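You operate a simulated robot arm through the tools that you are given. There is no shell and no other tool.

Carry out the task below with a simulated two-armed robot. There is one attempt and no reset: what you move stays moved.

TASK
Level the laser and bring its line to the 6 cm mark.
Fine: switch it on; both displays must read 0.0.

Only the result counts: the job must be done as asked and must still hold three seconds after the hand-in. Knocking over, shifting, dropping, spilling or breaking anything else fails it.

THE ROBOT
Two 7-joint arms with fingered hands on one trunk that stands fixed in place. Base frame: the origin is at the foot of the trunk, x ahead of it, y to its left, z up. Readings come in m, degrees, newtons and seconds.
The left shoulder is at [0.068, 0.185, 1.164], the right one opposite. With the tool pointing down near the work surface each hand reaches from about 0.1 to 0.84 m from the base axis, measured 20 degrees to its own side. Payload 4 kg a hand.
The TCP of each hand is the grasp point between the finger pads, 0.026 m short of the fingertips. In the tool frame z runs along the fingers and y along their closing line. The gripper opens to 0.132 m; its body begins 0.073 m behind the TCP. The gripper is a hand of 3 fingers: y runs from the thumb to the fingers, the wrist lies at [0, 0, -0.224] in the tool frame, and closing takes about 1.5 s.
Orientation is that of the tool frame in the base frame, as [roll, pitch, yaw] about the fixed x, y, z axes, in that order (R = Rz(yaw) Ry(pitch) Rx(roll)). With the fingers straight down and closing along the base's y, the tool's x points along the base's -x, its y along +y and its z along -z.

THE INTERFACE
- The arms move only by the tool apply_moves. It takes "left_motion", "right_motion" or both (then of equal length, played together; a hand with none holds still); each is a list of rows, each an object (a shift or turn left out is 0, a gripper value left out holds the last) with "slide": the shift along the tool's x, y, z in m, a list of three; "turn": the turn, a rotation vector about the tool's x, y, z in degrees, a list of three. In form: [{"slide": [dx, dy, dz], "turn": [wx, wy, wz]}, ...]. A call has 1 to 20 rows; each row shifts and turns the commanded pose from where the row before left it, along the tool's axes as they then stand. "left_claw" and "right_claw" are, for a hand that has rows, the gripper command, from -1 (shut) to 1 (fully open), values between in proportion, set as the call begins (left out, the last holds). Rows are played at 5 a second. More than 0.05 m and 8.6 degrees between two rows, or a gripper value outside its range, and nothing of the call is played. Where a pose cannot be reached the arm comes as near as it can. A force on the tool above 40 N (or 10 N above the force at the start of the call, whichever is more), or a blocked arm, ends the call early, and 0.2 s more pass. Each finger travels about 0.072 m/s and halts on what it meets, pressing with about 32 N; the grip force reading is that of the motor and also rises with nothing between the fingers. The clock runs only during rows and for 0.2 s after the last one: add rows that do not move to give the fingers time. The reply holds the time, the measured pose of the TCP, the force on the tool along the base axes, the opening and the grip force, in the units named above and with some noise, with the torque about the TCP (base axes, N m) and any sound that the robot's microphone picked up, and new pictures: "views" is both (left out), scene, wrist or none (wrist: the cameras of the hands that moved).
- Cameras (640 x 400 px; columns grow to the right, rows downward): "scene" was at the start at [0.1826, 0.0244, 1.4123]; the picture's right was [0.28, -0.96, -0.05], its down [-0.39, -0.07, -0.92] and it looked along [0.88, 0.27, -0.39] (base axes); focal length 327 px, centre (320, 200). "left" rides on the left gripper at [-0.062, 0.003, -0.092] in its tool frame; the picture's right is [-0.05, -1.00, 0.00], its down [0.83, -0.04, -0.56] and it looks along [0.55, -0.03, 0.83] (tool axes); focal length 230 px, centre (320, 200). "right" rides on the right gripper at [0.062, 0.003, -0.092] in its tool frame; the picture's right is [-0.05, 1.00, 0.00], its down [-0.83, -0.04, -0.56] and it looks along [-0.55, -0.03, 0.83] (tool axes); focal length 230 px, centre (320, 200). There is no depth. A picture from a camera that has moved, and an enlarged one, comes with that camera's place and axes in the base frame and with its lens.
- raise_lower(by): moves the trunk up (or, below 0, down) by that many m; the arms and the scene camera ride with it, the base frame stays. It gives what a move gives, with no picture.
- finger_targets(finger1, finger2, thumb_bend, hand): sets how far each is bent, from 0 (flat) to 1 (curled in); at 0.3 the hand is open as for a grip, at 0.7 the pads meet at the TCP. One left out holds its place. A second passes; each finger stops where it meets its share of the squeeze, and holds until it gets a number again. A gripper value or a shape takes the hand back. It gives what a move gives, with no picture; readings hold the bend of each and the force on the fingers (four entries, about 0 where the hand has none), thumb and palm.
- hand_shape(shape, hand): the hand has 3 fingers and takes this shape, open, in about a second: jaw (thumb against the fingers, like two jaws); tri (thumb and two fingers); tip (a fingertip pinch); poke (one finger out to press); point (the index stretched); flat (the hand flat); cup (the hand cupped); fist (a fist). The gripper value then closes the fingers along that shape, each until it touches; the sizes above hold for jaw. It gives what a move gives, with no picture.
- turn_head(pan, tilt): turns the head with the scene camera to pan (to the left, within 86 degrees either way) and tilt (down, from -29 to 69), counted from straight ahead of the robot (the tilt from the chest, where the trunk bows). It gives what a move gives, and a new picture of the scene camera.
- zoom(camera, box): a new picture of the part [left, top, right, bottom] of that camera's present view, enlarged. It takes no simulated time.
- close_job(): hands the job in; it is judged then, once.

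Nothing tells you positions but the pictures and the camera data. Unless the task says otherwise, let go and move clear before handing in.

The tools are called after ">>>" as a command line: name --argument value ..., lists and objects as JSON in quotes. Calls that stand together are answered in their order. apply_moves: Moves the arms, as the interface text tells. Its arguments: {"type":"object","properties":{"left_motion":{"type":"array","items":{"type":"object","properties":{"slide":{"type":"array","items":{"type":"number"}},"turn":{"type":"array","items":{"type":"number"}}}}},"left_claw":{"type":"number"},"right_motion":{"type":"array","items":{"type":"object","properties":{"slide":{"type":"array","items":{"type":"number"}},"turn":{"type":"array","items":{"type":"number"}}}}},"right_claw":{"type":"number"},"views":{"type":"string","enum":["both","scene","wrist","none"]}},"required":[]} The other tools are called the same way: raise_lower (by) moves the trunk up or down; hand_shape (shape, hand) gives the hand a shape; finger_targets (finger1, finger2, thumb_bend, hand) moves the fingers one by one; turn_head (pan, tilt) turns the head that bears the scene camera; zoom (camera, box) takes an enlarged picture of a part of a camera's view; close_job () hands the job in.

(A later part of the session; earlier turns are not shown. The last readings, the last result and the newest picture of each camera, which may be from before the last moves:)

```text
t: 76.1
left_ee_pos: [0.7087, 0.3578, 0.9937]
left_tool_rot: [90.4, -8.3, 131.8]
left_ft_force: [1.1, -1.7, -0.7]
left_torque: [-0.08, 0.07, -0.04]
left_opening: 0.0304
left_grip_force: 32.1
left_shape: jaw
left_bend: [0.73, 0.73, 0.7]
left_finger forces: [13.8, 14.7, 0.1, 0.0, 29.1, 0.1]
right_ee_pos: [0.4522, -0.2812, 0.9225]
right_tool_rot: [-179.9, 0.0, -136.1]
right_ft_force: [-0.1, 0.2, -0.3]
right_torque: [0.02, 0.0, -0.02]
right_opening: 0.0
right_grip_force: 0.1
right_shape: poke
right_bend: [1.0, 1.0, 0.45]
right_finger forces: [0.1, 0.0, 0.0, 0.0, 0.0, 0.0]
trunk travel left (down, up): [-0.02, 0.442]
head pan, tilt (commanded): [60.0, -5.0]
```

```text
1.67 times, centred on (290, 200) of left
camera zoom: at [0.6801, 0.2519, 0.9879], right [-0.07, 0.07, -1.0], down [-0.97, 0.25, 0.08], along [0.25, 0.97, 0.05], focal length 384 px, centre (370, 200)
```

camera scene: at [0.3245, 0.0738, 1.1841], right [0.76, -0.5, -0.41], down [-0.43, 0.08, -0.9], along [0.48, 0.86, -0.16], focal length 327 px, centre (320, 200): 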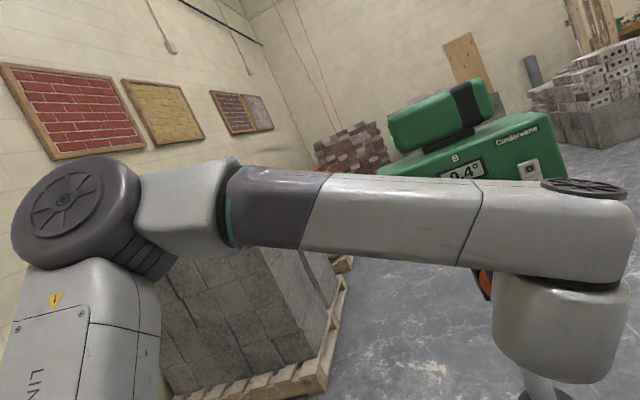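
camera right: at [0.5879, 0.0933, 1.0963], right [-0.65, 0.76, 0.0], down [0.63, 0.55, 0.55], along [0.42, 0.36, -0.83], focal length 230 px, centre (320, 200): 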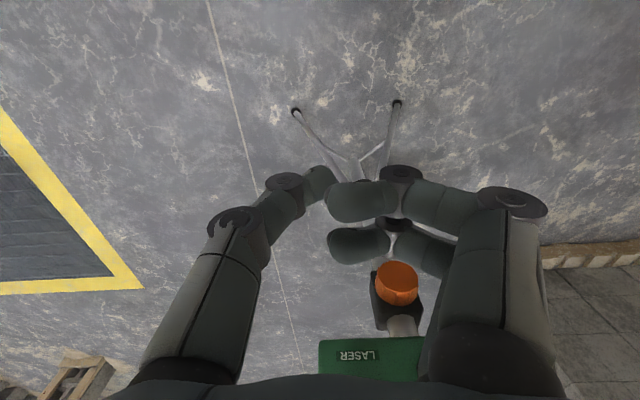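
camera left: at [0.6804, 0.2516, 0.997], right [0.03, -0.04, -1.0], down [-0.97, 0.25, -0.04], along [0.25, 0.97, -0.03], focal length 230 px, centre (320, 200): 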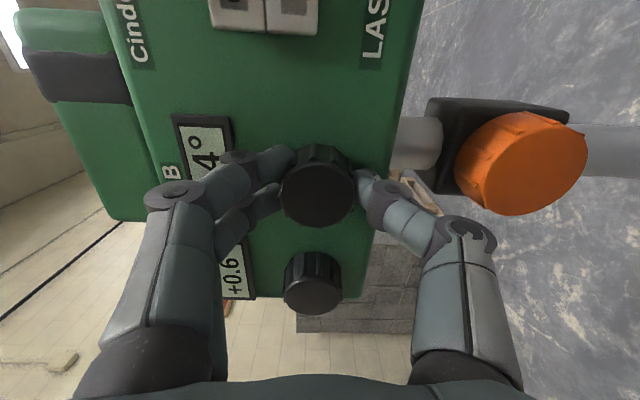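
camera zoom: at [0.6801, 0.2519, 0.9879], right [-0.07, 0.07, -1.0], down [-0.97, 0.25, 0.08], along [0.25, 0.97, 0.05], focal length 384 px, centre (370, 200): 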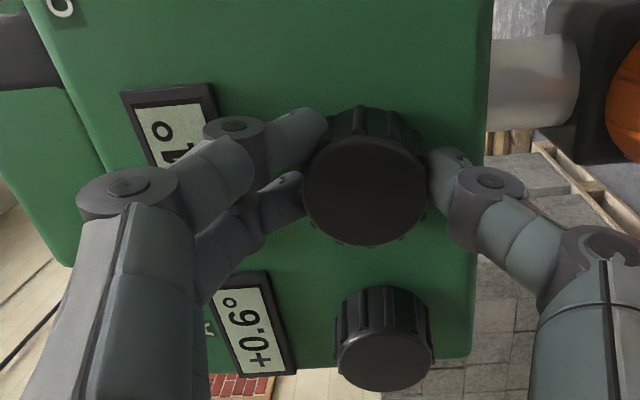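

>>> apply_moves --left_motion '[{"turn": [0, 0, 6]}, {"turn": [0, 0, 6]}, {"turn": [0, 0, 6]}, {"turn": [0, 0, 6]}, {"slide": [0, 0, 0]}]' --views "none"

>>> zoom --camera "scene" --box '[370, 60, 600, 230]'

>>> zoom --camera "left" --box '[120, 80, 460, 320]'

```text
t: 77.3
left_ee_pos: [0.7079, 0.3577, 0.9926]
left_tool_rot: [90.4, -32.3, 131.6]
left_ft_force: [-11.2, -1.8, -8.7]
left_torque: [-0.33, 0.3, 0.31]
left_opening: 0.0302
left_grip_force: 31.9
left_shape: jaw
left_bend: [0.73, 0.73, 0.7]
left_finger forces: [12.2, 13.9, 0.1, 0.0, 37.4, 0.0]
right_ee_pos: [0.4534, -0.2818, 0.9234]
right_tool_rot: [-180.0, -0.1, -136.2]
right_ft_force: [0.3, -0.2, -0.2]
right_torque: [0.01, -0.02, 0.02]
right_opening: 0.0002
right_grip_force: 0.0
right_shape: poke
right_bend: [1.0, 1.0, 0.45]
right_finger forces: [0.0, 0.1, 0.1, 0.0, 0.0, 0.1]
trunk travel left (down, up): [-0.02, 0.442]
head pan, tilt (commanded): [60.0, -5.0]
```

```text
2.35 times, centred on (485, 145) of scene
camera zoom: at [0.3234, 0.0742, 1.1843], right [0.76, -0.5, -0.41], down [-0.43, 0.07, -0.9], along [0.48, 0.86, -0.16], focal length 770 px, centre (-68, 329)
```

zoom: 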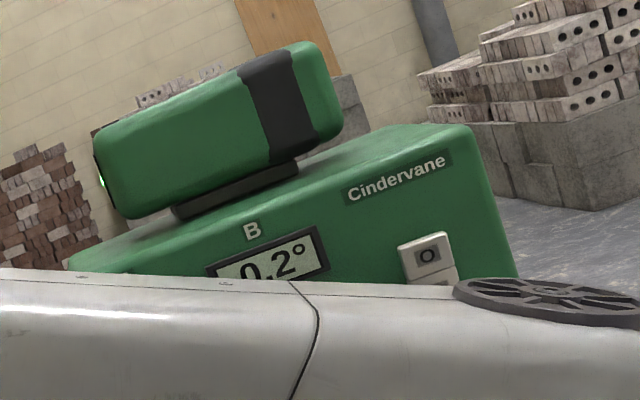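

```text
1.67 times, centred on (290, 200) of left
camera zoom: at [0.6752, 0.2578, 0.9633], right [-0.33, 0.36, -0.87], down [-0.9, 0.17, 0.41], along [0.3, 0.92, 0.27], focal length 384 px, centre (370, 200)
```

zoom: 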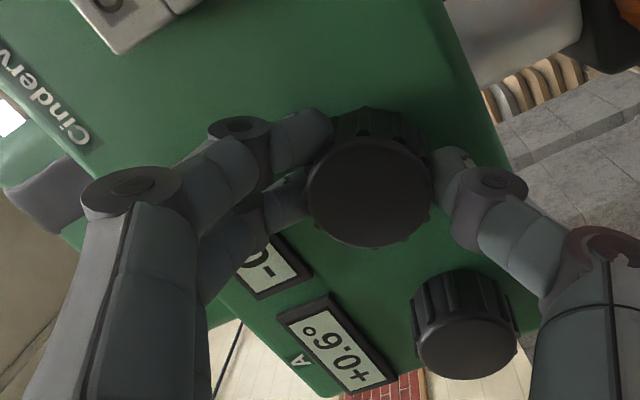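

B has moved from -0.4 to -0.2 with about 32° of clockwise turn, so clockwise raises B. Side force is building up, so I'll release, check that the instrument is undisturbed, and rewind the hand for a better-centred grip.

>>> apply_moves --left_claw 0.25 --left_motion '[{"slide": [0, 0, 0]}, {"slide": [0, 0, 0]}, {"slide": [0, 0, 0]}, {"slide": [0, 0, 0]}]' --views "none"

>>> zoom --camera "scene" --box '[370, 60, 600, 230]'

>>> zoom --camera "left" --box '[120, 80, 460, 320]'

```text
t: 78.3
left_ee_pos: [0.7093, 0.3574, 0.9944]
left_tool_rot: [90.3, -32.3, 131.6]
left_ft_force: [-0.5, 0.6, -0.1]
left_torque: [0.0, 0.01, 0.01]
left_opening: 0.082
left_grip_force: 0.0
left_shape: jaw
left_bend: [0.71, 0.71, 0.69]
left_finger forces: [0.1, 0.0, 0.0, 0.0, 0.1, 0.0]
right_ee_pos: [0.4538, -0.2821, 0.9237]
right_tool_rot: [-180.0, 0.0, -136.1]
right_ft_force: [-0.9, 0.2, -0.7]
right_torque: [-0.01, -0.01, 0.08]
right_opening: 0.0001
right_grip_force: 0.0
right_shape: poke
right_bend: [1.0, 1.0, 0.45]
right_finger forces: [0.1, 0.1, 0.2, 0.0, 0.0, 0.0]
trunk travel left (down, up): [-0.02, 0.442]
head pan, tilt (commanded): [60.0, -5.0]
```

```text
2.35 times, centred on (485, 145) of scene
camera zoom: at [0.3242, 0.0738, 1.1842], right [0.76, -0.5, -0.41], down [-0.43, 0.08, -0.9], along [0.48, 0.86, -0.16], focal length 770 px, centre (-68, 329)
```

zoom: 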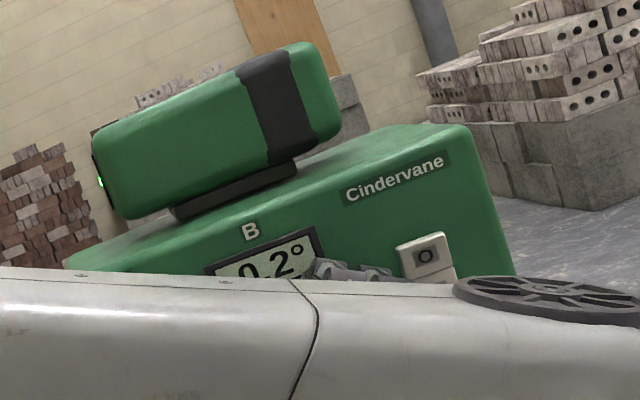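

```text
1.67 times, centred on (290, 200) of left
camera zoom: at [0.6765, 0.2572, 0.9641], right [-0.33, 0.36, -0.87], down [-0.9, 0.17, 0.41], along [0.3, 0.92, 0.27], focal length 384 px, centre (370, 200)
```

zoom: 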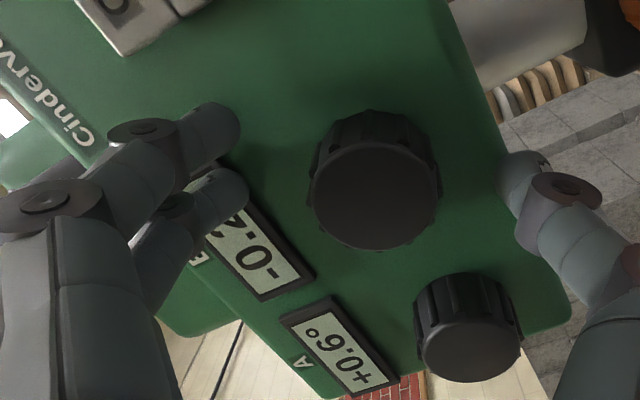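

The instrument is undisturbed and B reads -0.2. I'll rewind the open hand by about 52°, back off 2 mm, and regrip.

>>> apply_moves --left_motion '[{"slide": [-0.001, -0.002, -0.002]}, {"turn": [0, 0, -7.5]}, {"turn": [0, 0, -7.5]}, {"turn": [0, 0, -7.5]}, {"turn": [0, 0, -7.5]}, {"turn": [0, 0, -7.5]}, {"turn": [0, 0, -7.5]}, {"turn": [0, 0, -7.5]}, {"slide": [0, 0, 0]}]' --views "wrist"

>>> zoom --camera "left" --box '[120, 80, 460, 320]'

```text
t: 80.3
left_ee_pos: [0.7087, 0.3562, 0.992]
left_tool_rot: [90.3, 20.3, 131.8]
left_ft_force: [0.9, -0.5, 0.2]
left_torque: [0.01, -0.03, 0.02]
left_opening: 0.0821
left_grip_force: 0.1
left_shape: jaw
left_bend: [0.71, 0.71, 0.69]
left_finger forces: [0.0, 0.0, 0.1, 0.1, 0.0, 0.0]
right_ee_pos: [0.4529, -0.2817, 0.9229]
right_tool_rot: [180.0, 0.0, -136.2]
right_ft_force: [0.1, -1.1, 0.3]
right_torque: [0.01, -0.02, 0.01]
right_opening: 0.0
right_grip_force: 0.0
right_shape: poke
right_bend: [1.0, 1.0, 0.45]
right_finger forces: [0.1, 0.0, 0.0, 0.1, 0.0, 0.0]
trunk travel left (down, up): [-0.02, 0.442]
head pan, tilt (commanded): [60.0, -5.0]
camera left: at [0.6778, 0.2544, 1.017], right [0.26, -0.3, -0.92], down [-0.92, 0.2, -0.33], along [0.28, 0.93, -0.22], focal length 230 px, centre (320, 200)
```

left: 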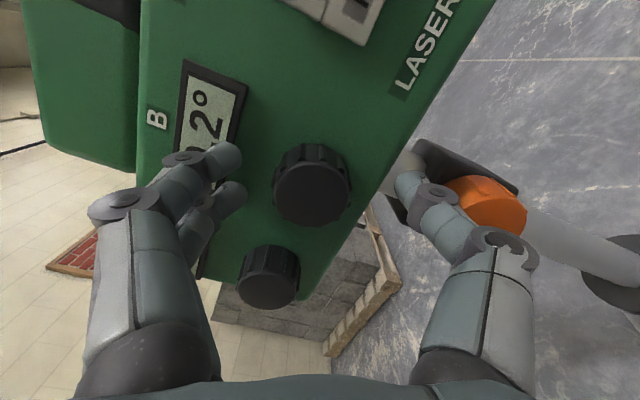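

```text
1.67 times, centred on (290, 200) of left
camera zoom: at [0.6778, 0.2544, 1.017], right [0.26, -0.3, -0.92], down [-0.92, 0.2, -0.33], along [0.28, 0.93, -0.22], focal length 384 px, centre (370, 200)
```

zoom: 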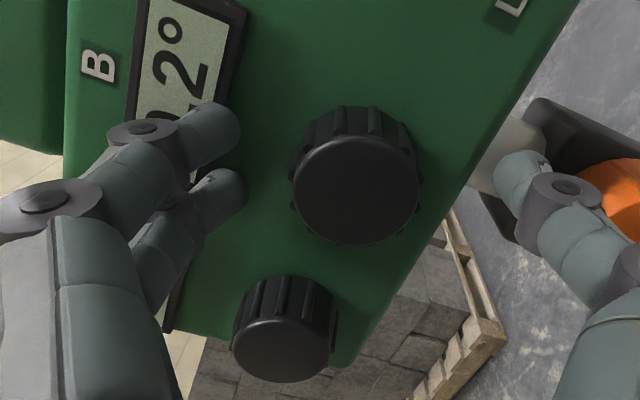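

The hand is rewound; the knob is about 3–4 mm toward the finger side, so I'll centre it, regrip, and turn clockwise in steps.

>>> apply_moves --left_motion '[{"slide": [0, 0.003, 0]}, {"slide": [0, 0, 0]}]' --views "none"

>>> apply_moves --left_claw -0.5 --left_motion '[{"slide": [0, 0, 0]}, {"slide": [0, 0, 0]}, {"slide": [0, 0, 0]}, {"slide": [0, 0, 0]}, {"slide": [0, 0, 0]}, {"turn": [0, 0, 6]}, {"turn": [0, 0, 6]}, {"turn": [0, 0, 6]}, {"slide": [0, 0, 0]}]' --views "none"

>>> zoom --camera "scene" --box '[370, 60, 600, 230]'

>>> zoom --camera "left" --box '[120, 80, 460, 320]'

```text
t: 80.9
left_ee_pos: [0.7072, 0.3572, 0.994]
left_tool_rot: [90.4, 20.3, 131.9]
left_ft_force: [0.7, -0.3, 0.1]
left_torque: [-0.02, 0.02, -0.02]
left_opening: 0.0822
left_grip_force: 0.1
left_shape: jaw
left_bend: [0.71, 0.71, 0.69]
left_finger forces: [0.1, 0.1, 0.0, 0.0, 0.0, 0.0]
right_ee_pos: [0.4529, -0.2817, 0.9249]
right_tool_rot: [180.0, 0.0, -136.3]
right_ft_force: [0.3, 0.0, 0.0]
right_torque: [-0.02, 0.0, 0.0]
right_opening: 0.0002
right_grip_force: 0.1
right_shape: poke
right_bend: [1.0, 1.0, 0.45]
right_finger forces: [0.0, 0.1, 0.0, 0.0, 0.0, 0.0]
trunk travel left (down, up): [-0.02, 0.442]
head pan, tilt (commanded): [60.0, -5.0]
```

```text
t: 82.9
left_ee_pos: [0.707, 0.3574, 0.9935]
left_tool_rot: [90.4, 2.0, 131.8]
left_ft_force: [1.1, 0.7, -5.0]
left_torque: [-0.12, 0.16, 0.03]
left_opening: 0.0301
left_grip_force: 31.8
left_shape: jaw
left_bend: [0.73, 0.73, 0.7]
left_finger forces: [13.5, 14.8, 0.0, 0.0, 32.8, 0.0]
right_ee_pos: [0.4537, -0.2823, 0.9236]
right_tool_rot: [-179.9, -0.2, -136.3]
right_ft_force: [-0.1, 0.2, 0.3]
right_torque: [0.01, 0.01, 0.02]
right_opening: 0.0001
right_grip_force: 0.2
right_shape: poke
right_bend: [1.0, 1.0, 0.45]
right_finger forces: [0.0, 0.0, 0.0, 0.0, 0.0, 0.0]
trunk travel left (down, up): [-0.02, 0.442]
head pan, tilt (commanded): [60.0, -5.0]
```

```text
2.35 times, centred on (485, 145) of scene
camera zoom: at [0.3249, 0.0743, 1.1838], right [0.76, -0.5, -0.41], down [-0.43, 0.07, -0.9], along [0.48, 0.86, -0.16], focal length 770 px, centre (-68, 329)
```

zoom: 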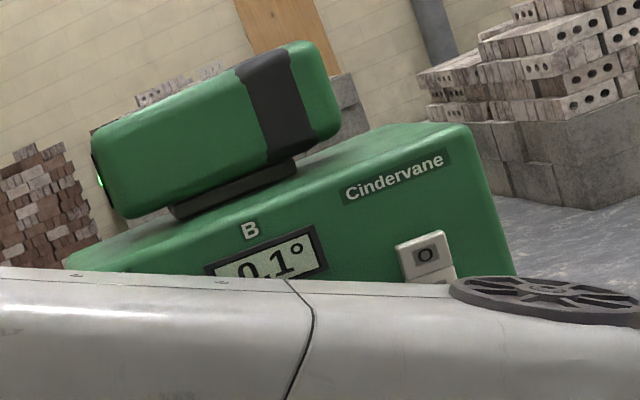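

```text
1.67 times, centred on (290, 200) of left
camera zoom: at [0.6799, 0.2518, 0.9996], right [0.05, -0.07, -1.0], down [-0.97, 0.25, -0.07], along [0.25, 0.97, -0.06], focal length 384 px, centre (370, 200)
```

zoom: 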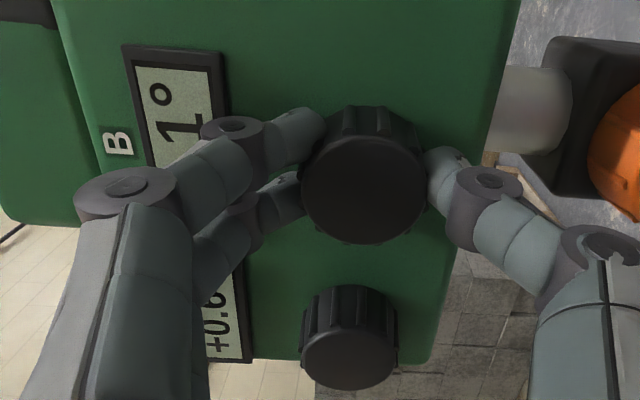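

B reads -0.1. I'll continue in small steps to find where it flips to 0.0.

>>> apply_moves --left_motion '[{"turn": [0, 0, 4]}, {"slide": [0, 0, 0]}]' --views "none"

>>> zoom --camera "scene" --box '[430, 130, 530, 200]'

>>> apply_moves --left_motion '[{"turn": [0, 0, 4]}, {"slide": [0, 0, 0]}]' --views "none"

>>> zoom --camera "scene" --box '[430, 130, 530, 200]'

```text
t: 83.5
left_ee_pos: [0.7081, 0.3564, 0.9942]
left_tool_rot: [90.4, -1.9, 131.8]
left_ft_force: [2.2, 2.9, -6.4]
left_torque: [-0.2, 0.19, -0.01]
left_opening: 0.0301
left_grip_force: 31.8
left_shape: jaw
left_bend: [0.73, 0.73, 0.7]
left_finger forces: [13.4, 14.4, 0.0, 0.0, 34.0, 0.0]
right_ee_pos: [0.455, -0.2811, 0.9228]
right_tool_rot: [-180.0, -0.1, -136.1]
right_ft_force: [-0.9, -0.2, 0.4]
right_torque: [-0.01, -0.01, 0.0]
right_opening: 0.0001
right_grip_force: 0.1
right_shape: poke
right_bend: [1.0, 1.0, 0.45]
right_finger forces: [0.0, 0.0, 0.0, 0.0, 0.1, 0.0]
trunk travel left (down, up): [-0.02, 0.442]
head pan, tilt (commanded): [60.0, -5.0]
```

```text
5.71 times, centred on (480, 165) of scene
camera zoom: at [0.3253, 0.0745, 1.1837], right [0.76, -0.5, -0.41], down [-0.43, 0.07, -0.9], along [0.48, 0.86, -0.16], focal length 1870 px, centre (-594, 400)
```

zoom: 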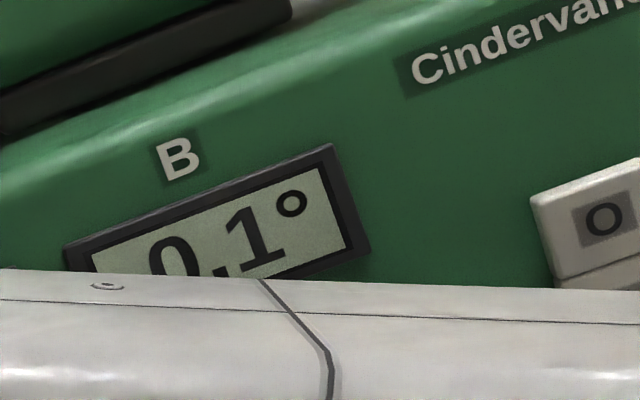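

```text
t: 84.1
left_ee_pos: [0.7075, 0.3573, 0.9933]
left_tool_rot: [90.4, -5.8, 131.8]
left_ft_force: [0.4, 2.9, -7.4]
left_torque: [-0.3, 0.27, 0.09]
left_opening: 0.0302
left_grip_force: 32.0
left_shape: jaw
left_bend: [0.73, 0.73, 0.7]
left_finger forces: [12.9, 14.6, 0.0, 0.1, 35.4, 0.0]
right_ee_pos: [0.454, -0.2813, 0.9226]
right_tool_rot: [180.0, 0.0, -136.2]
right_ft_force: [0.1, 0.4, 0.0]
right_torque: [0.01, 0.0, -0.04]
right_opening: 0.0
right_grip_force: 0.0
right_shape: poke
right_bend: [1.0, 1.0, 0.45]
right_finger forces: [0.1, 0.1, 0.0, 0.0, 0.0, 0.1]
trunk travel left (down, up): [-0.02, 0.442]
head pan, tilt (commanded): [60.0, -5.0]
```

```text
5.71 times, centred on (480, 165) of scene
camera zoom: at [0.3252, 0.0747, 1.1838], right [0.76, -0.5, -0.41], down [-0.43, 0.07, -0.9], along [0.48, 0.86, -0.16], focal length 1870 px, centre (-594, 400)
```

zoom: 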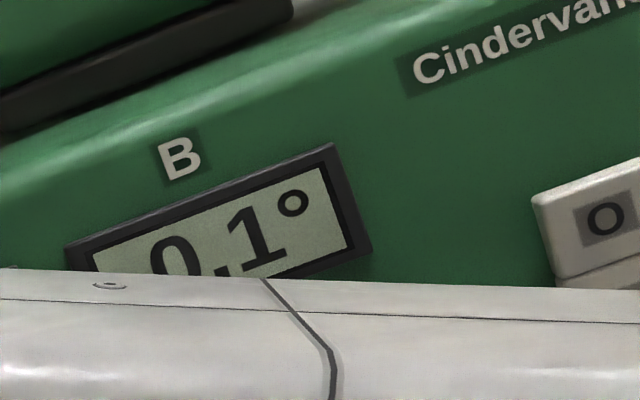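

>>> apply_moves --left_motion '[{"turn": [0, 0, 4]}, {"slide": [0, 0, 0]}]' --views "none"

>>> zoom --camera "scene" --box '[430, 130, 530, 200]'

>>> apply_moves --left_motion '[{"turn": [0, 0, 4]}, {"slide": [0, 0, 0]}]' --views "none"

>>> zoom --camera "scene" --box '[430, 130, 530, 200]'

```text
t: 84.7
left_ee_pos: [0.7068, 0.358, 0.9936]
left_tool_rot: [90.3, -9.8, 131.8]
left_ft_force: [-0.5, 3.4, -8.8]
left_torque: [-0.33, 0.3, 0.11]
left_opening: 0.0302
left_grip_force: 32.7
left_shape: jaw
left_bend: [0.73, 0.73, 0.7]
left_finger forces: [12.5, 14.4, 0.0, 0.1, 35.9, 0.0]
right_ee_pos: [0.453, -0.28, 0.9232]
right_tool_rot: [180.0, -0.2, -136.2]
right_ft_force: [0.3, -0.1, 0.7]
right_torque: [0.03, 0.0, -0.02]
right_opening: 0.0001
right_grip_force: 0.0
right_shape: poke
right_bend: [1.0, 1.0, 0.45]
right_finger forces: [0.0, 0.1, 0.1, 0.0, 0.0, 0.0]
trunk travel left (down, up): [-0.02, 0.442]
head pan, tilt (commanded): [60.0, -5.0]
```

```text
5.71 times, centred on (480, 165) of scene
camera zoom: at [0.3251, 0.0749, 1.1838], right [0.76, -0.5, -0.41], down [-0.43, 0.07, -0.9], along [0.48, 0.86, -0.16], focal length 1870 px, centre (-594, 400)
```

zoom: 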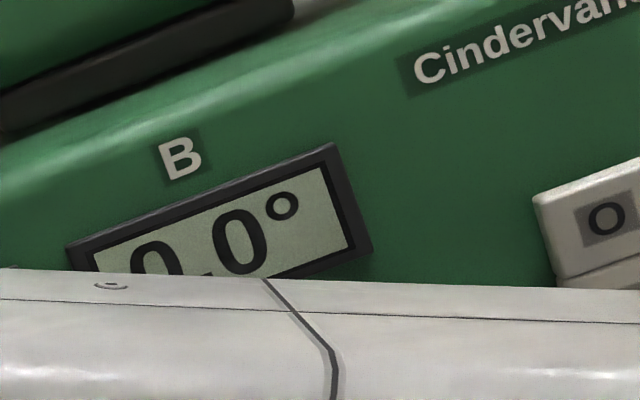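

```text
t: 85.3
left_ee_pos: [0.7078, 0.3589, 0.9932]
left_tool_rot: [90.4, -13.8, 131.7]
left_ft_force: [-3.3, 2.2, -9.5]
left_torque: [-0.35, 0.29, 0.2]
left_opening: 0.0303
left_grip_force: 31.9
left_shape: jaw
left_bend: [0.73, 0.73, 0.7]
left_finger forces: [12.2, 14.3, 0.1, 0.0, 36.8, 0.1]
right_ee_pos: [0.4517, -0.2815, 0.9229]
right_tool_rot: [180.0, -0.1, -136.1]
right_ft_force: [-0.5, -0.1, 0.0]
right_torque: [0.0, 0.01, -0.02]
right_opening: 0.0
right_grip_force: 0.0
right_shape: poke
right_bend: [1.0, 1.0, 0.45]
right_finger forces: [0.0, 0.0, 0.0, 0.0, 0.1, 0.1]
trunk travel left (down, up): [-0.02, 0.442]
head pan, tilt (commanded): [60.0, -5.0]
```

```text
5.71 times, centred on (480, 165) of scene
camera zoom: at [0.3248, 0.0749, 1.1839], right [0.76, -0.5, -0.41], down [-0.43, 0.07, -0.9], along [0.48, 0.86, -0.16], focal length 1870 px, centre (-594, 400)
```

zoom: 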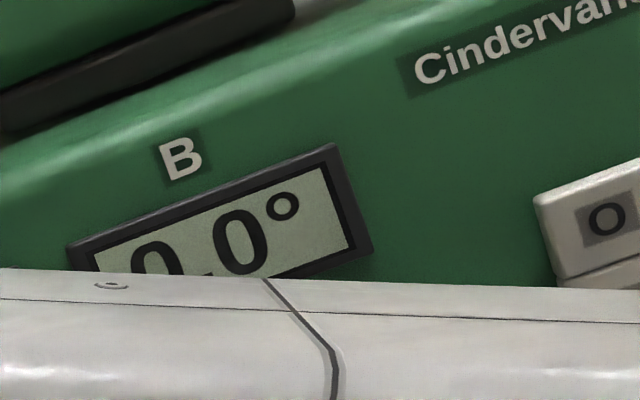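

B now reads 0.0 and I'm near the middle of that band. I'll release, back off 3 cm, straighten the roll, and shift 79 mm left to knob A.

>>> apply_moves --left_claw 0.25 --left_motion '[{"slide": [0, 0, 0]}, {"slide": [0, 0, 0]}, {"slide": [0, 0, 0]}, {"slide": [0, 0, 0]}, {"slide": [0, 0, -0.02]}, {"slide": [0, 0, -0.02]}, {"turn": [0, 0, -6.9]}, {"turn": [0, 0, -6.9]}, {"slide": [0.0395, 0, 0]}, {"slide": [0.0395, 0, 0]}, {"slide": [0, 0, 0]}]'

>>> zoom --camera "left" --box '[120, 40, 460, 280]'

>>> zoom --camera "scene" --box '[340, 60, 600, 230]'

```text
t: 87.7
left_ee_pos: [0.6256, 0.3889, 0.9933]
left_tool_rot: [90.3, 0.1, 131.8]
left_ft_force: [-0.7, 1.2, -0.6]
left_torque: [0.03, 0.0, 0.04]
left_opening: 0.0823
left_grip_force: 0.0
left_shape: jaw
left_bend: [0.71, 0.71, 0.69]
left_finger forces: [0.0, 0.1, 0.0, 0.0, 0.1, 0.0]
right_ee_pos: [0.4534, -0.2827, 0.9227]
right_tool_rot: [179.9, 0.0, -136.2]
right_ft_force: [-0.9, -0.9, 0.5]
right_torque: [0.03, 0.01, -0.02]
right_opening: 0.0
right_grip_force: 0.0
right_shape: poke
right_bend: [1.0, 1.0, 0.45]
right_finger forces: [0.0, 0.0, 0.0, 0.1, 0.0, 0.0]
trunk travel left (down, up): [-0.02, 0.442]
head pan, tilt (commanded): [60.0, -5.0]
camera scene: at [0.3249, 0.0735, 1.1839], right [0.76, -0.5, -0.41], down [-0.43, 0.08, -0.9], along [0.48, 0.86, -0.16], focal length 327 px, centre (320, 200)
camera left: at [0.5972, 0.2841, 0.9976], right [0.03, -0.04, -1.0], down [-0.97, 0.25, -0.04], along [0.25, 0.97, -0.03], focal length 230 px, centre (320, 200)
```

scene: 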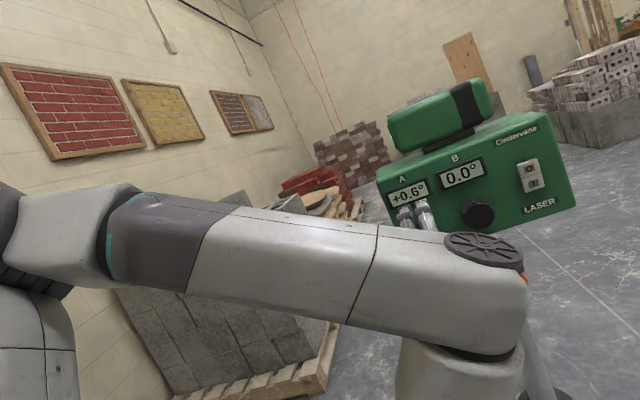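
left: 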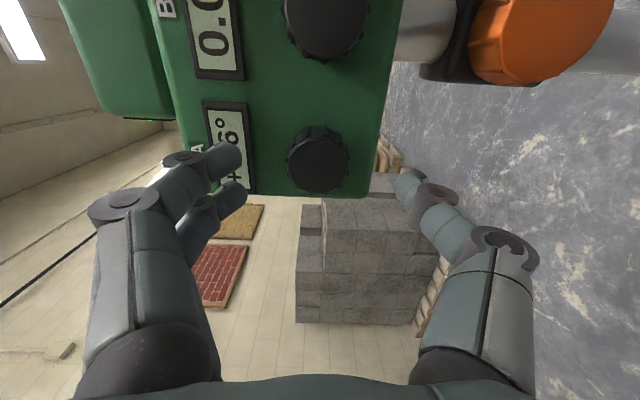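

```text
1.67 times, centred on (290, 160) of left
camera zoom: at [0.5972, 0.2841, 0.9976], right [0.03, -0.04, -1.0], down [-0.97, 0.25, -0.04], along [0.25, 0.97, -0.03], focal length 384 px, centre (370, 267)
```

zoom: 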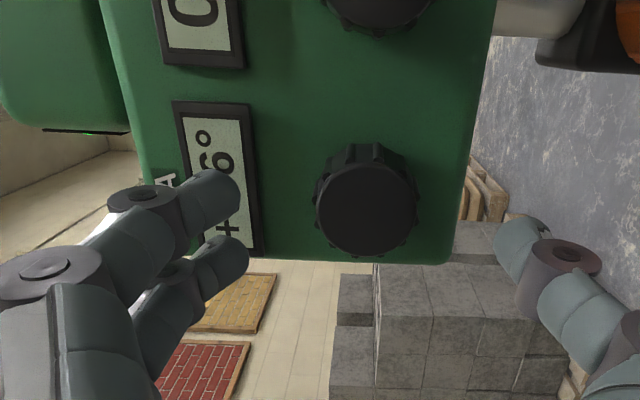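

```text
2.35 times, centred on (470, 145) of scene
camera zoom: at [0.3249, 0.0735, 1.1839], right [0.76, -0.5, -0.41], down [-0.43, 0.08, -0.9], along [0.48, 0.86, -0.16], focal length 770 px, centre (-33, 329)
```

zoom: 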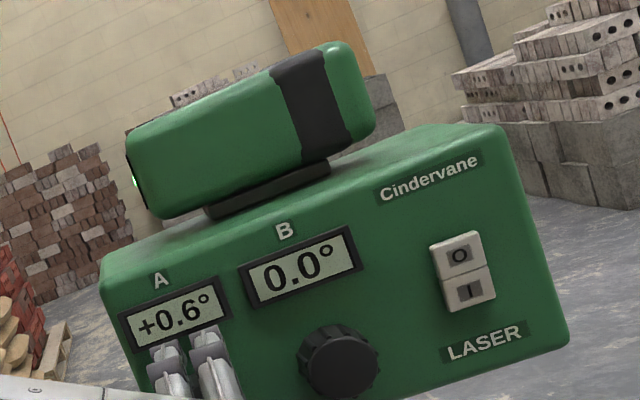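

The head camera now sees both displays at once: A +0.6, B 0.0. Knob A is centred 45 mm ahead, so I'll pre-roll 30° clockwise, advance onto it, and grip.

>>> apply_moves --left_motion '[{"slide": [0.001, 0.001, 0]}, {"turn": [0, 0, 7.5]}, {"turn": [0, 0, 7.5]}, {"turn": [0, 0, 7.5]}, {"turn": [0, 0, 7.5]}, {"slide": [0, 0, 0.014]}, {"slide": [0, 0, 0.013]}, {"slide": [0, 0, 0.013]}, {"slide": [0, 0, 0]}]' --views "wrist"

>>> zoom --camera "left" --box '[120, 80, 460, 320]'

>>> zoom --camera "scene" --box '[340, 60, 600, 230]'

```text
t: 89.7
left_ee_pos: [0.6531, 0.4154, 0.9944]
left_tool_rot: [90.2, -30.0, 131.6]
left_ft_force: [-8.1, -6.3, -0.5]
left_torque: [0.32, -0.33, -0.1]
left_opening: 0.0812
left_grip_force: 0.0
left_shape: jaw
left_bend: [0.71, 0.72, 0.69]
left_finger forces: [0.1, 9.5, 0.0, 0.0, 0.1, 0.1]
right_ee_pos: [0.4519, -0.2822, 0.9236]
right_tool_rot: [-179.9, 0.0, -136.3]
right_ft_force: [0.4, -0.2, -1.2]
right_torque: [0.0, -0.01, -0.01]
right_opening: 0.0002
right_grip_force: 0.0
right_shape: poke
right_bend: [1.0, 1.0, 0.45]
right_finger forces: [0.1, 0.1, 0.0, 0.0, 0.0, 0.1]
trunk travel left (down, up): [-0.02, 0.442]
head pan, tilt (commanded): [60.0, -5.0]
camera left: at [0.6206, 0.3148, 0.9666], right [-0.31, 0.34, -0.89], down [-0.91, 0.18, 0.38], along [0.29, 0.92, 0.25], focal length 230 px, centre (320, 200)
```

left: 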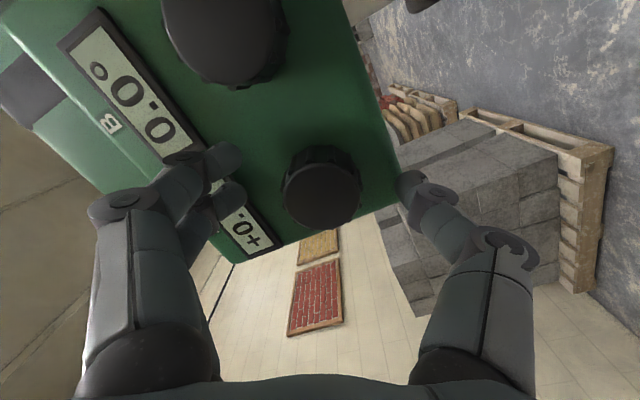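

```text
1.67 times, centred on (290, 200) of left
camera zoom: at [0.6206, 0.3148, 0.9666], right [-0.31, 0.34, -0.89], down [-0.91, 0.18, 0.38], along [0.29, 0.92, 0.25], focal length 384 px, centre (370, 200)
```

zoom: 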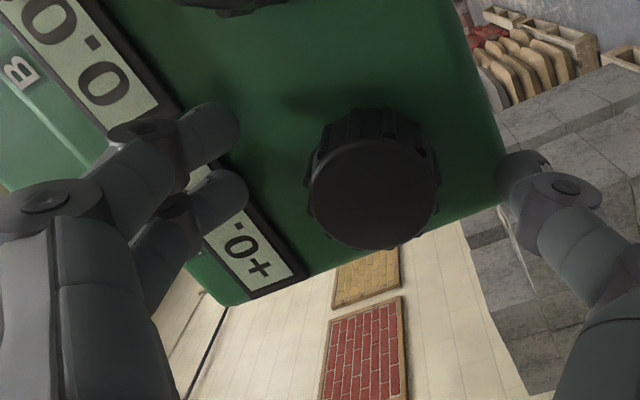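

```text
2.35 times, centred on (470, 145) of scene
camera zoom: at [0.323, 0.0729, 1.1846], right [0.76, -0.5, -0.41], down [-0.43, 0.08, -0.9], along [0.48, 0.86, -0.16], focal length 770 px, centre (-33, 329)
```

zoom: 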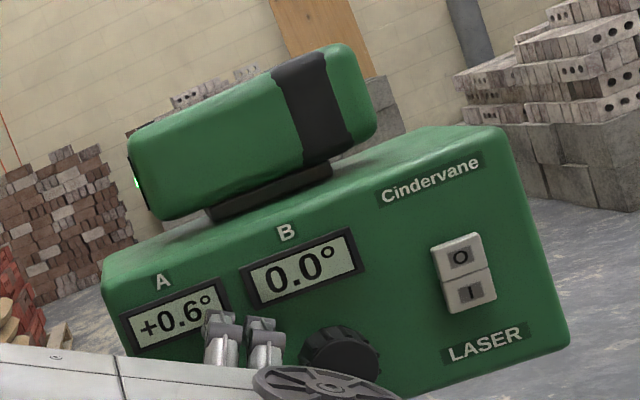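

A fingertip is pressing the display bezel with about 10 N. I'll back off 4 mm to clear it, then check.

>>> apply_moves --left_motion '[{"slide": [0, 0, -0.004]}, {"slide": [0, 0, 0]}]' --views "none"

>>> zoom --camera "left" --box '[120, 80, 460, 320]'

```text
t: 90.3
left_ee_pos: [0.6498, 0.4147, 0.9935]
left_tool_rot: [90.3, -29.9, 131.7]
left_ft_force: [-0.4, -0.1, -0.6]
left_torque: [0.01, -0.02, 0.02]
left_opening: 0.0823
left_grip_force: 0.0
left_shape: jaw
left_bend: [0.71, 0.71, 0.69]
left_finger forces: [0.1, 0.1, 0.1, 0.0, 0.0, 0.0]
right_ee_pos: [0.4538, -0.2819, 0.9253]
right_tool_rot: [180.0, 0.0, -136.2]
right_ft_force: [-0.2, 0.0, -0.1]
right_torque: [-0.01, 0.01, 0.0]
right_opening: 0.0
right_grip_force: 0.0
right_shape: poke
right_bend: [1.0, 1.0, 0.45]
right_finger forces: [0.0, 0.0, 0.0, 0.0, 0.0, 0.0]
trunk travel left (down, up): [-0.02, 0.442]
head pan, tilt (commanded): [60.0, -5.0]
```

```text
1.67 times, centred on (290, 200) of left
camera zoom: at [0.6186, 0.3132, 0.966], right [-0.31, 0.34, -0.89], down [-0.91, 0.18, 0.38], along [0.29, 0.92, 0.25], focal length 384 px, centre (370, 200)
```

zoom: 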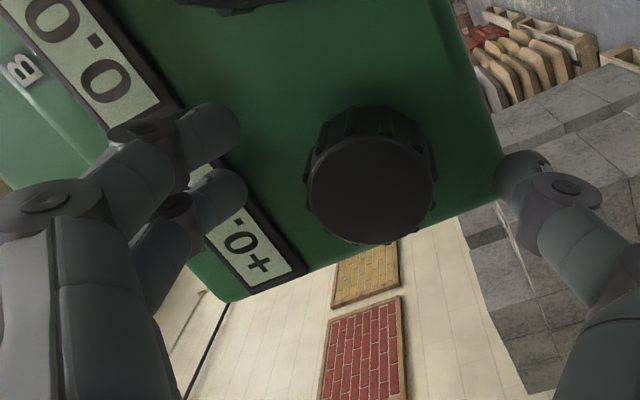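

Contact is gone and the knob is centred. I'll grip knob A and turn counter-clockwise 30°.

>>> apply_moves --left_claw -0.5 --left_motion '[{"slide": [0, 0, 0]}, {"slide": [0, 0, 0]}, {"slide": [0, 0, 0]}, {"slide": [0, 0, 0]}, {"slide": [0, 0, 0]}, {"turn": [0, 0, -6]}, {"turn": [0, 0, -6]}, {"turn": [0, 0, -6]}, {"turn": [0, 0, -6]}, {"turn": [0, 0, -6]}, {"slide": [0, 0, 0]}]' --views "none"

>>> zoom --camera "scene" --box '[340, 60, 600, 230]'

```text
t: 92.7
left_ee_pos: [0.6513, 0.4129, 0.9956]
left_tool_rot: [90.3, 0.1, 131.7]
left_ft_force: [2.2, -4.1, -2.7]
left_torque: [0.07, -0.13, -0.04]
left_opening: 0.0303
left_grip_force: 31.3
left_shape: jaw
left_bend: [0.73, 0.74, 0.7]
left_finger forces: [14.7, 15.6, 0.1, 0.0, 32.5, 0.0]
right_ee_pos: [0.4535, -0.2815, 0.9219]
right_tool_rot: [179.9, 0.0, -136.3]
right_ft_force: [0.7, 0.2, 0.2]
right_torque: [-0.03, -0.01, -0.04]
right_opening: 0.0
right_grip_force: 0.1
right_shape: poke
right_bend: [1.0, 1.0, 0.45]
right_finger forces: [0.0, 0.1, 0.0, 0.0, 0.1, 0.1]
trunk travel left (down, up): [-0.02, 0.442]
head pan, tilt (commanded): [60.0, -5.0]
```

```text
2.35 times, centred on (470, 145) of scene
camera zoom: at [0.3247, 0.0734, 1.1841], right [0.76, -0.5, -0.41], down [-0.43, 0.08, -0.9], along [0.48, 0.86, -0.16], focal length 770 px, centre (-33, 329)
```

zoom: 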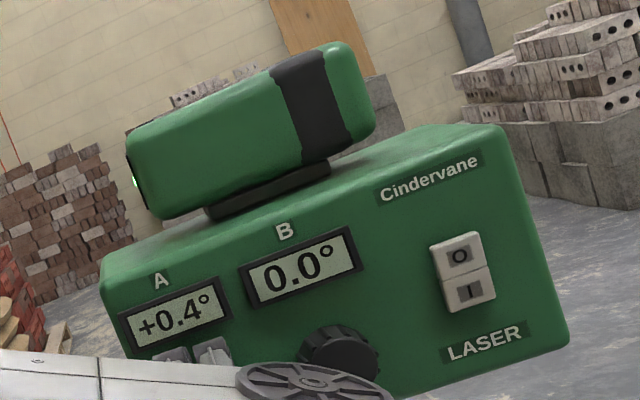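

A dropped to +0.4 and B holds at 0.0, so counter-clockwise is right. I'll continue another 30°.

>>> apply_moves --left_motion '[{"turn": [0, 0, -6]}, {"turn": [0, 0, -6]}, {"turn": [0, 0, -6]}, {"turn": [0, 0, -6]}, {"turn": [0, 0, -6]}, {"slide": [0, 0, 0]}]' --views "none"

>>> zoom --camera "scene" --box '[340, 60, 600, 230]'

```text
t: 94.1
left_ee_pos: [0.6501, 0.4139, 0.9981]
left_tool_rot: [90.2, 30.2, 131.8]
left_ft_force: [2.7, 1.4, 5.3]
left_torque: [0.29, -0.27, 0.16]
left_opening: 0.0306
left_grip_force: 31.5
left_shape: jaw
left_bend: [0.73, 0.74, 0.7]
left_finger forces: [16.6, 17.7, 0.0, 0.1, 28.7, 0.1]
right_ee_pos: [0.4519, -0.2819, 0.9249]
right_tool_rot: [180.0, 0.0, -136.2]
right_ft_force: [0.2, 0.0, 0.8]
right_torque: [0.03, 0.01, 0.0]
right_opening: 0.0004
right_grip_force: 0.0
right_shape: poke
right_bend: [1.0, 1.0, 0.45]
right_finger forces: [0.0, 0.0, 0.0, 0.0, 0.1, 0.0]
trunk travel left (down, up): [-0.02, 0.442]
head pan, tilt (commanded): [60.0, -5.0]
```

```text
2.35 times, centred on (470, 145) of scene
camera zoom: at [0.3239, 0.0739, 1.1844], right [0.76, -0.5, -0.41], down [-0.43, 0.08, -0.9], along [0.48, 0.86, -0.16], focal length 770 px, centre (-33, 329)
```

zoom: 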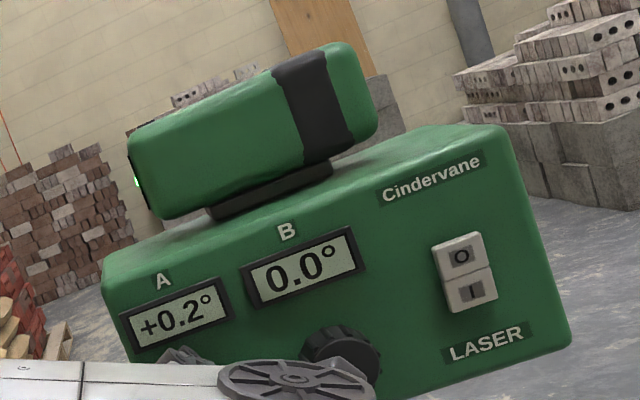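

A is +0.2, about 0.0067° per degree of turn. I'll continue with smaller steps.

>>> apply_moves --left_motion '[{"turn": [0, 0, -5]}, {"turn": [0, 0, -5]}, {"turn": [0, 0, -5]}, {"slide": [0, 0, 0]}]' --views "none"

>>> zoom --camera "scene" --box '[340, 60, 600, 230]'

```text
t: 95.1
left_ee_pos: [0.6502, 0.4145, 0.9987]
left_tool_rot: [90.2, 45.1, 132.0]
left_ft_force: [0.5, 4.4, 9.8]
left_torque: [0.36, -0.33, 0.38]
left_opening: 0.0301
left_grip_force: 31.8
left_shape: jaw
left_bend: [0.73, 0.74, 0.7]
left_finger forces: [19.1, 19.1, 0.0, 0.0, 27.0, 0.0]
right_ee_pos: [0.4523, -0.282, 0.9231]
right_tool_rot: [180.0, 0.0, -136.1]
right_ft_force: [-0.4, -0.4, 0.8]
right_torque: [0.0, -0.03, 0.05]
right_opening: 0.0001
right_grip_force: 0.1
right_shape: poke
right_bend: [1.0, 1.0, 0.45]
right_finger forces: [0.1, 0.0, 0.0, 0.0, 0.0, 0.0]
trunk travel left (down, up): [-0.02, 0.442]
head pan, tilt (commanded): [60.0, -5.0]
```

```text
2.35 times, centred on (470, 145) of scene
camera zoom: at [0.3231, 0.0739, 1.1846], right [0.76, -0.5, -0.41], down [-0.43, 0.08, -0.9], along [0.48, 0.86, -0.16], focal length 770 px, centre (-33, 329)
```

zoom: 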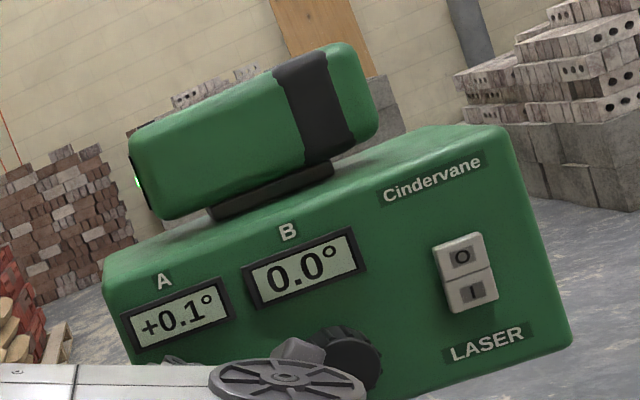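

A is +0.1 with force near 10 N. I'll release, rewind 45° and regrip for the last bit.

>>> apply_moves --left_claw 0.25 --left_motion '[{"slide": [0, 0, 0]}, {"slide": [0, 0, 0]}, {"slide": [0, 0, 0]}, {"slide": [0, 0, 0]}, {"slide": [0, 0, -0.002]}, {"turn": [0, 0, 7.5]}, {"turn": [0, 0, 7.5]}, {"turn": [0, 0, 7.5]}, {"turn": [0, 0, 7.5]}, {"turn": [0, 0, 7.5]}, {"turn": [0, 0, 7.5]}, {"slide": [0, 0, 0]}]' --views "none"

>>> zoom --camera "scene" --box '[340, 60, 600, 230]'

>>> zoom --camera "left" --box '[120, 80, 460, 320]'

```text
t: 97.7
left_ee_pos: [0.6502, 0.4118, 0.9946]
left_tool_rot: [90.3, -0.2, 131.8]
left_ft_force: [-0.3, 0.6, 0.6]
left_torque: [-0.01, -0.04, -0.02]
left_opening: 0.0822
left_grip_force: 0.0
left_shape: jaw
left_bend: [0.71, 0.71, 0.69]
left_finger forces: [0.0, 0.0, 0.0, 0.0, 0.0, 0.0]
right_ee_pos: [0.4527, -0.2816, 0.9229]
right_tool_rot: [180.0, 0.0, -136.2]
right_ft_force: [0.4, 0.6, -0.2]
right_torque: [-0.01, 0.0, 0.01]
right_opening: 0.0
right_grip_force: 0.1
right_shape: poke
right_bend: [1.0, 1.0, 0.45]
right_finger forces: [0.1, 0.0, 0.0, 0.0, 0.1, 0.1]
trunk travel left (down, up): [-0.02, 0.442]
head pan, tilt (commanded): [60.0, -5.0]
```

```text
2.35 times, centred on (470, 145) of scene
camera zoom: at [0.3242, 0.0738, 1.1842], right [0.76, -0.5, -0.41], down [-0.43, 0.08, -0.9], along [0.48, 0.86, -0.16], focal length 770 px, centre (-33, 329)
```

zoom: 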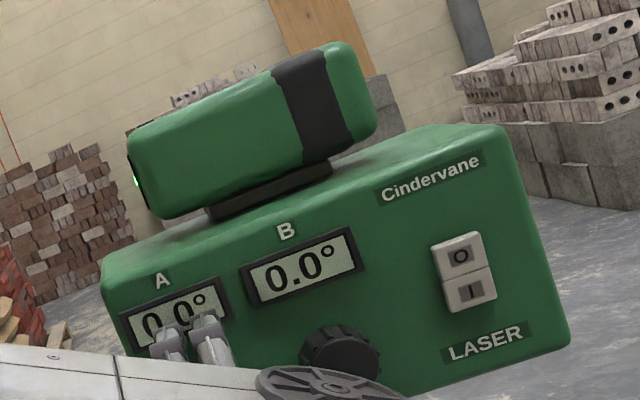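

```text
1.67 times, centred on (290, 200) of left
camera zoom: at [0.622, 0.3056, 0.9987], right [0.03, -0.04, -1.0], down [-0.97, 0.25, -0.04], along [0.25, 0.97, -0.03], focal length 384 px, centre (370, 200)
```

zoom: 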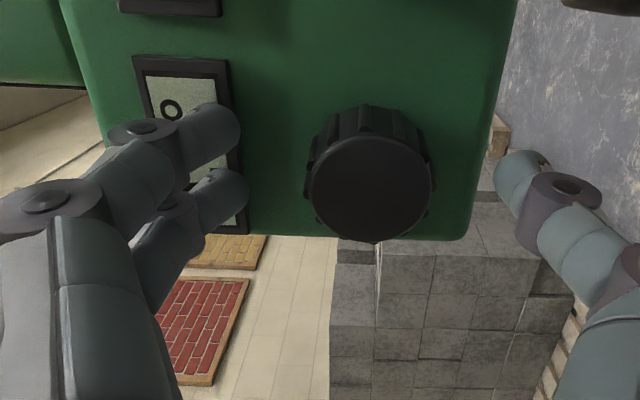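

A now reads 0.0 after release, probably close to the +0.05 edge. I'll regrip and nudge a few degrees more toward the middle.

>>> apply_moves --left_claw -0.5 --left_motion '[{"slide": [0, 0, 0]}, {"slide": [0, 0, 0]}, {"slide": [0, 0, 0]}, {"slide": [0, 0, 0]}, {"slide": [0, 0, 0]}, {"slide": [0, 0, 0]}]' --views "none"

>>> zoom --camera "scene" --box '[370, 110, 500, 210]'

>>> apply_moves --left_motion '[{"turn": [0, 0, -4]}, {"slide": [0, 0, 0]}]' --views "none"

>>> zoom --camera "scene" --box '[370, 110, 500, 210]'

```text
t: 99.1
left_ee_pos: [0.649, 0.4116, 0.9948]
left_tool_rot: [90.3, 0.0, 131.8]
left_ft_force: [1.7, -1.0, 0.2]
left_torque: [-0.03, -0.03, -0.01]
left_opening: 0.0297
left_grip_force: 31.9
left_shape: jaw
left_bend: [0.73, 0.73, 0.7]
left_finger forces: [14.0, 14.8, 0.0, 0.0, 28.8, 0.0]
right_ee_pos: [0.4527, -0.2821, 0.9244]
right_tool_rot: [-180.0, 0.0, -136.2]
right_ft_force: [-0.1, -0.1, 0.2]
right_torque: [-0.01, -0.01, -0.01]
right_opening: 0.0001
right_grip_force: 0.1
right_shape: poke
right_bend: [1.0, 1.0, 0.45]
right_finger forces: [0.1, 0.1, 0.1, 0.0, 0.0, 0.0]
trunk travel left (down, up): [-0.02, 0.442]
head pan, tilt (commanded): [60.0, -5.0]
```

```text
4.00 times, centred on (435, 160) of scene
camera zoom: at [0.3244, 0.0739, 1.1841], right [0.76, -0.5, -0.41], down [-0.43, 0.08, -0.9], along [0.48, 0.86, -0.16], focal length 1309 px, centre (-140, 360)
```

zoom: 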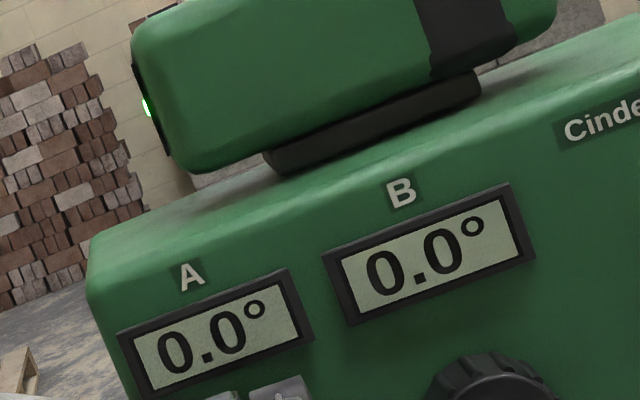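

```text
t: 99.7
left_ee_pos: [0.6511, 0.4109, 0.9955]
left_tool_rot: [90.2, 4.0, 131.8]
left_ft_force: [3.0, 0.5, 0.6]
left_torque: [0.04, -0.02, -0.04]
left_opening: 0.0298
left_grip_force: 31.8
left_shape: jaw
left_bend: [0.73, 0.73, 0.7]
left_finger forces: [14.6, 15.2, 0.1, 0.0, 28.6, 0.0]
right_ee_pos: [0.4531, -0.2806, 0.9235]
right_tool_rot: [-180.0, 0.1, -136.1]
right_ft_force: [0.2, 0.2, 0.4]
right_torque: [0.01, -0.02, 0.04]
right_opening: 0.0
right_grip_force: 0.0
right_shape: poke
right_bend: [1.0, 1.0, 0.45]
right_finger forces: [0.0, 0.1, 0.1, 0.0, 0.0, 0.1]
trunk travel left (down, up): [-0.02, 0.442]
head pan, tilt (commanded): [60.0, -5.0]
```

```text
4.00 times, centred on (435, 160) of scene
camera zoom: at [0.3245, 0.0739, 1.1841], right [0.76, -0.5, -0.41], down [-0.43, 0.08, -0.9], along [0.48, 0.86, -0.16], focal length 1309 px, centre (-140, 360)
```

zoom: 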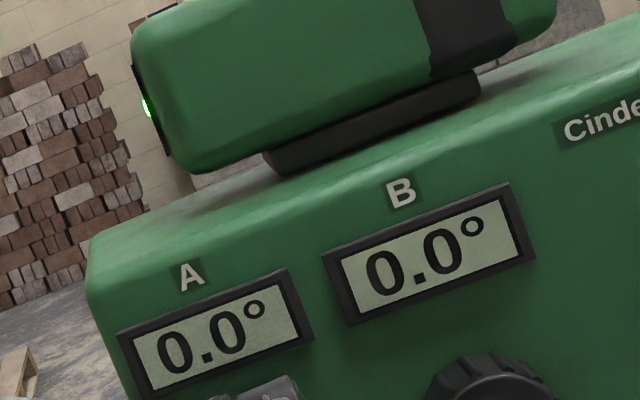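

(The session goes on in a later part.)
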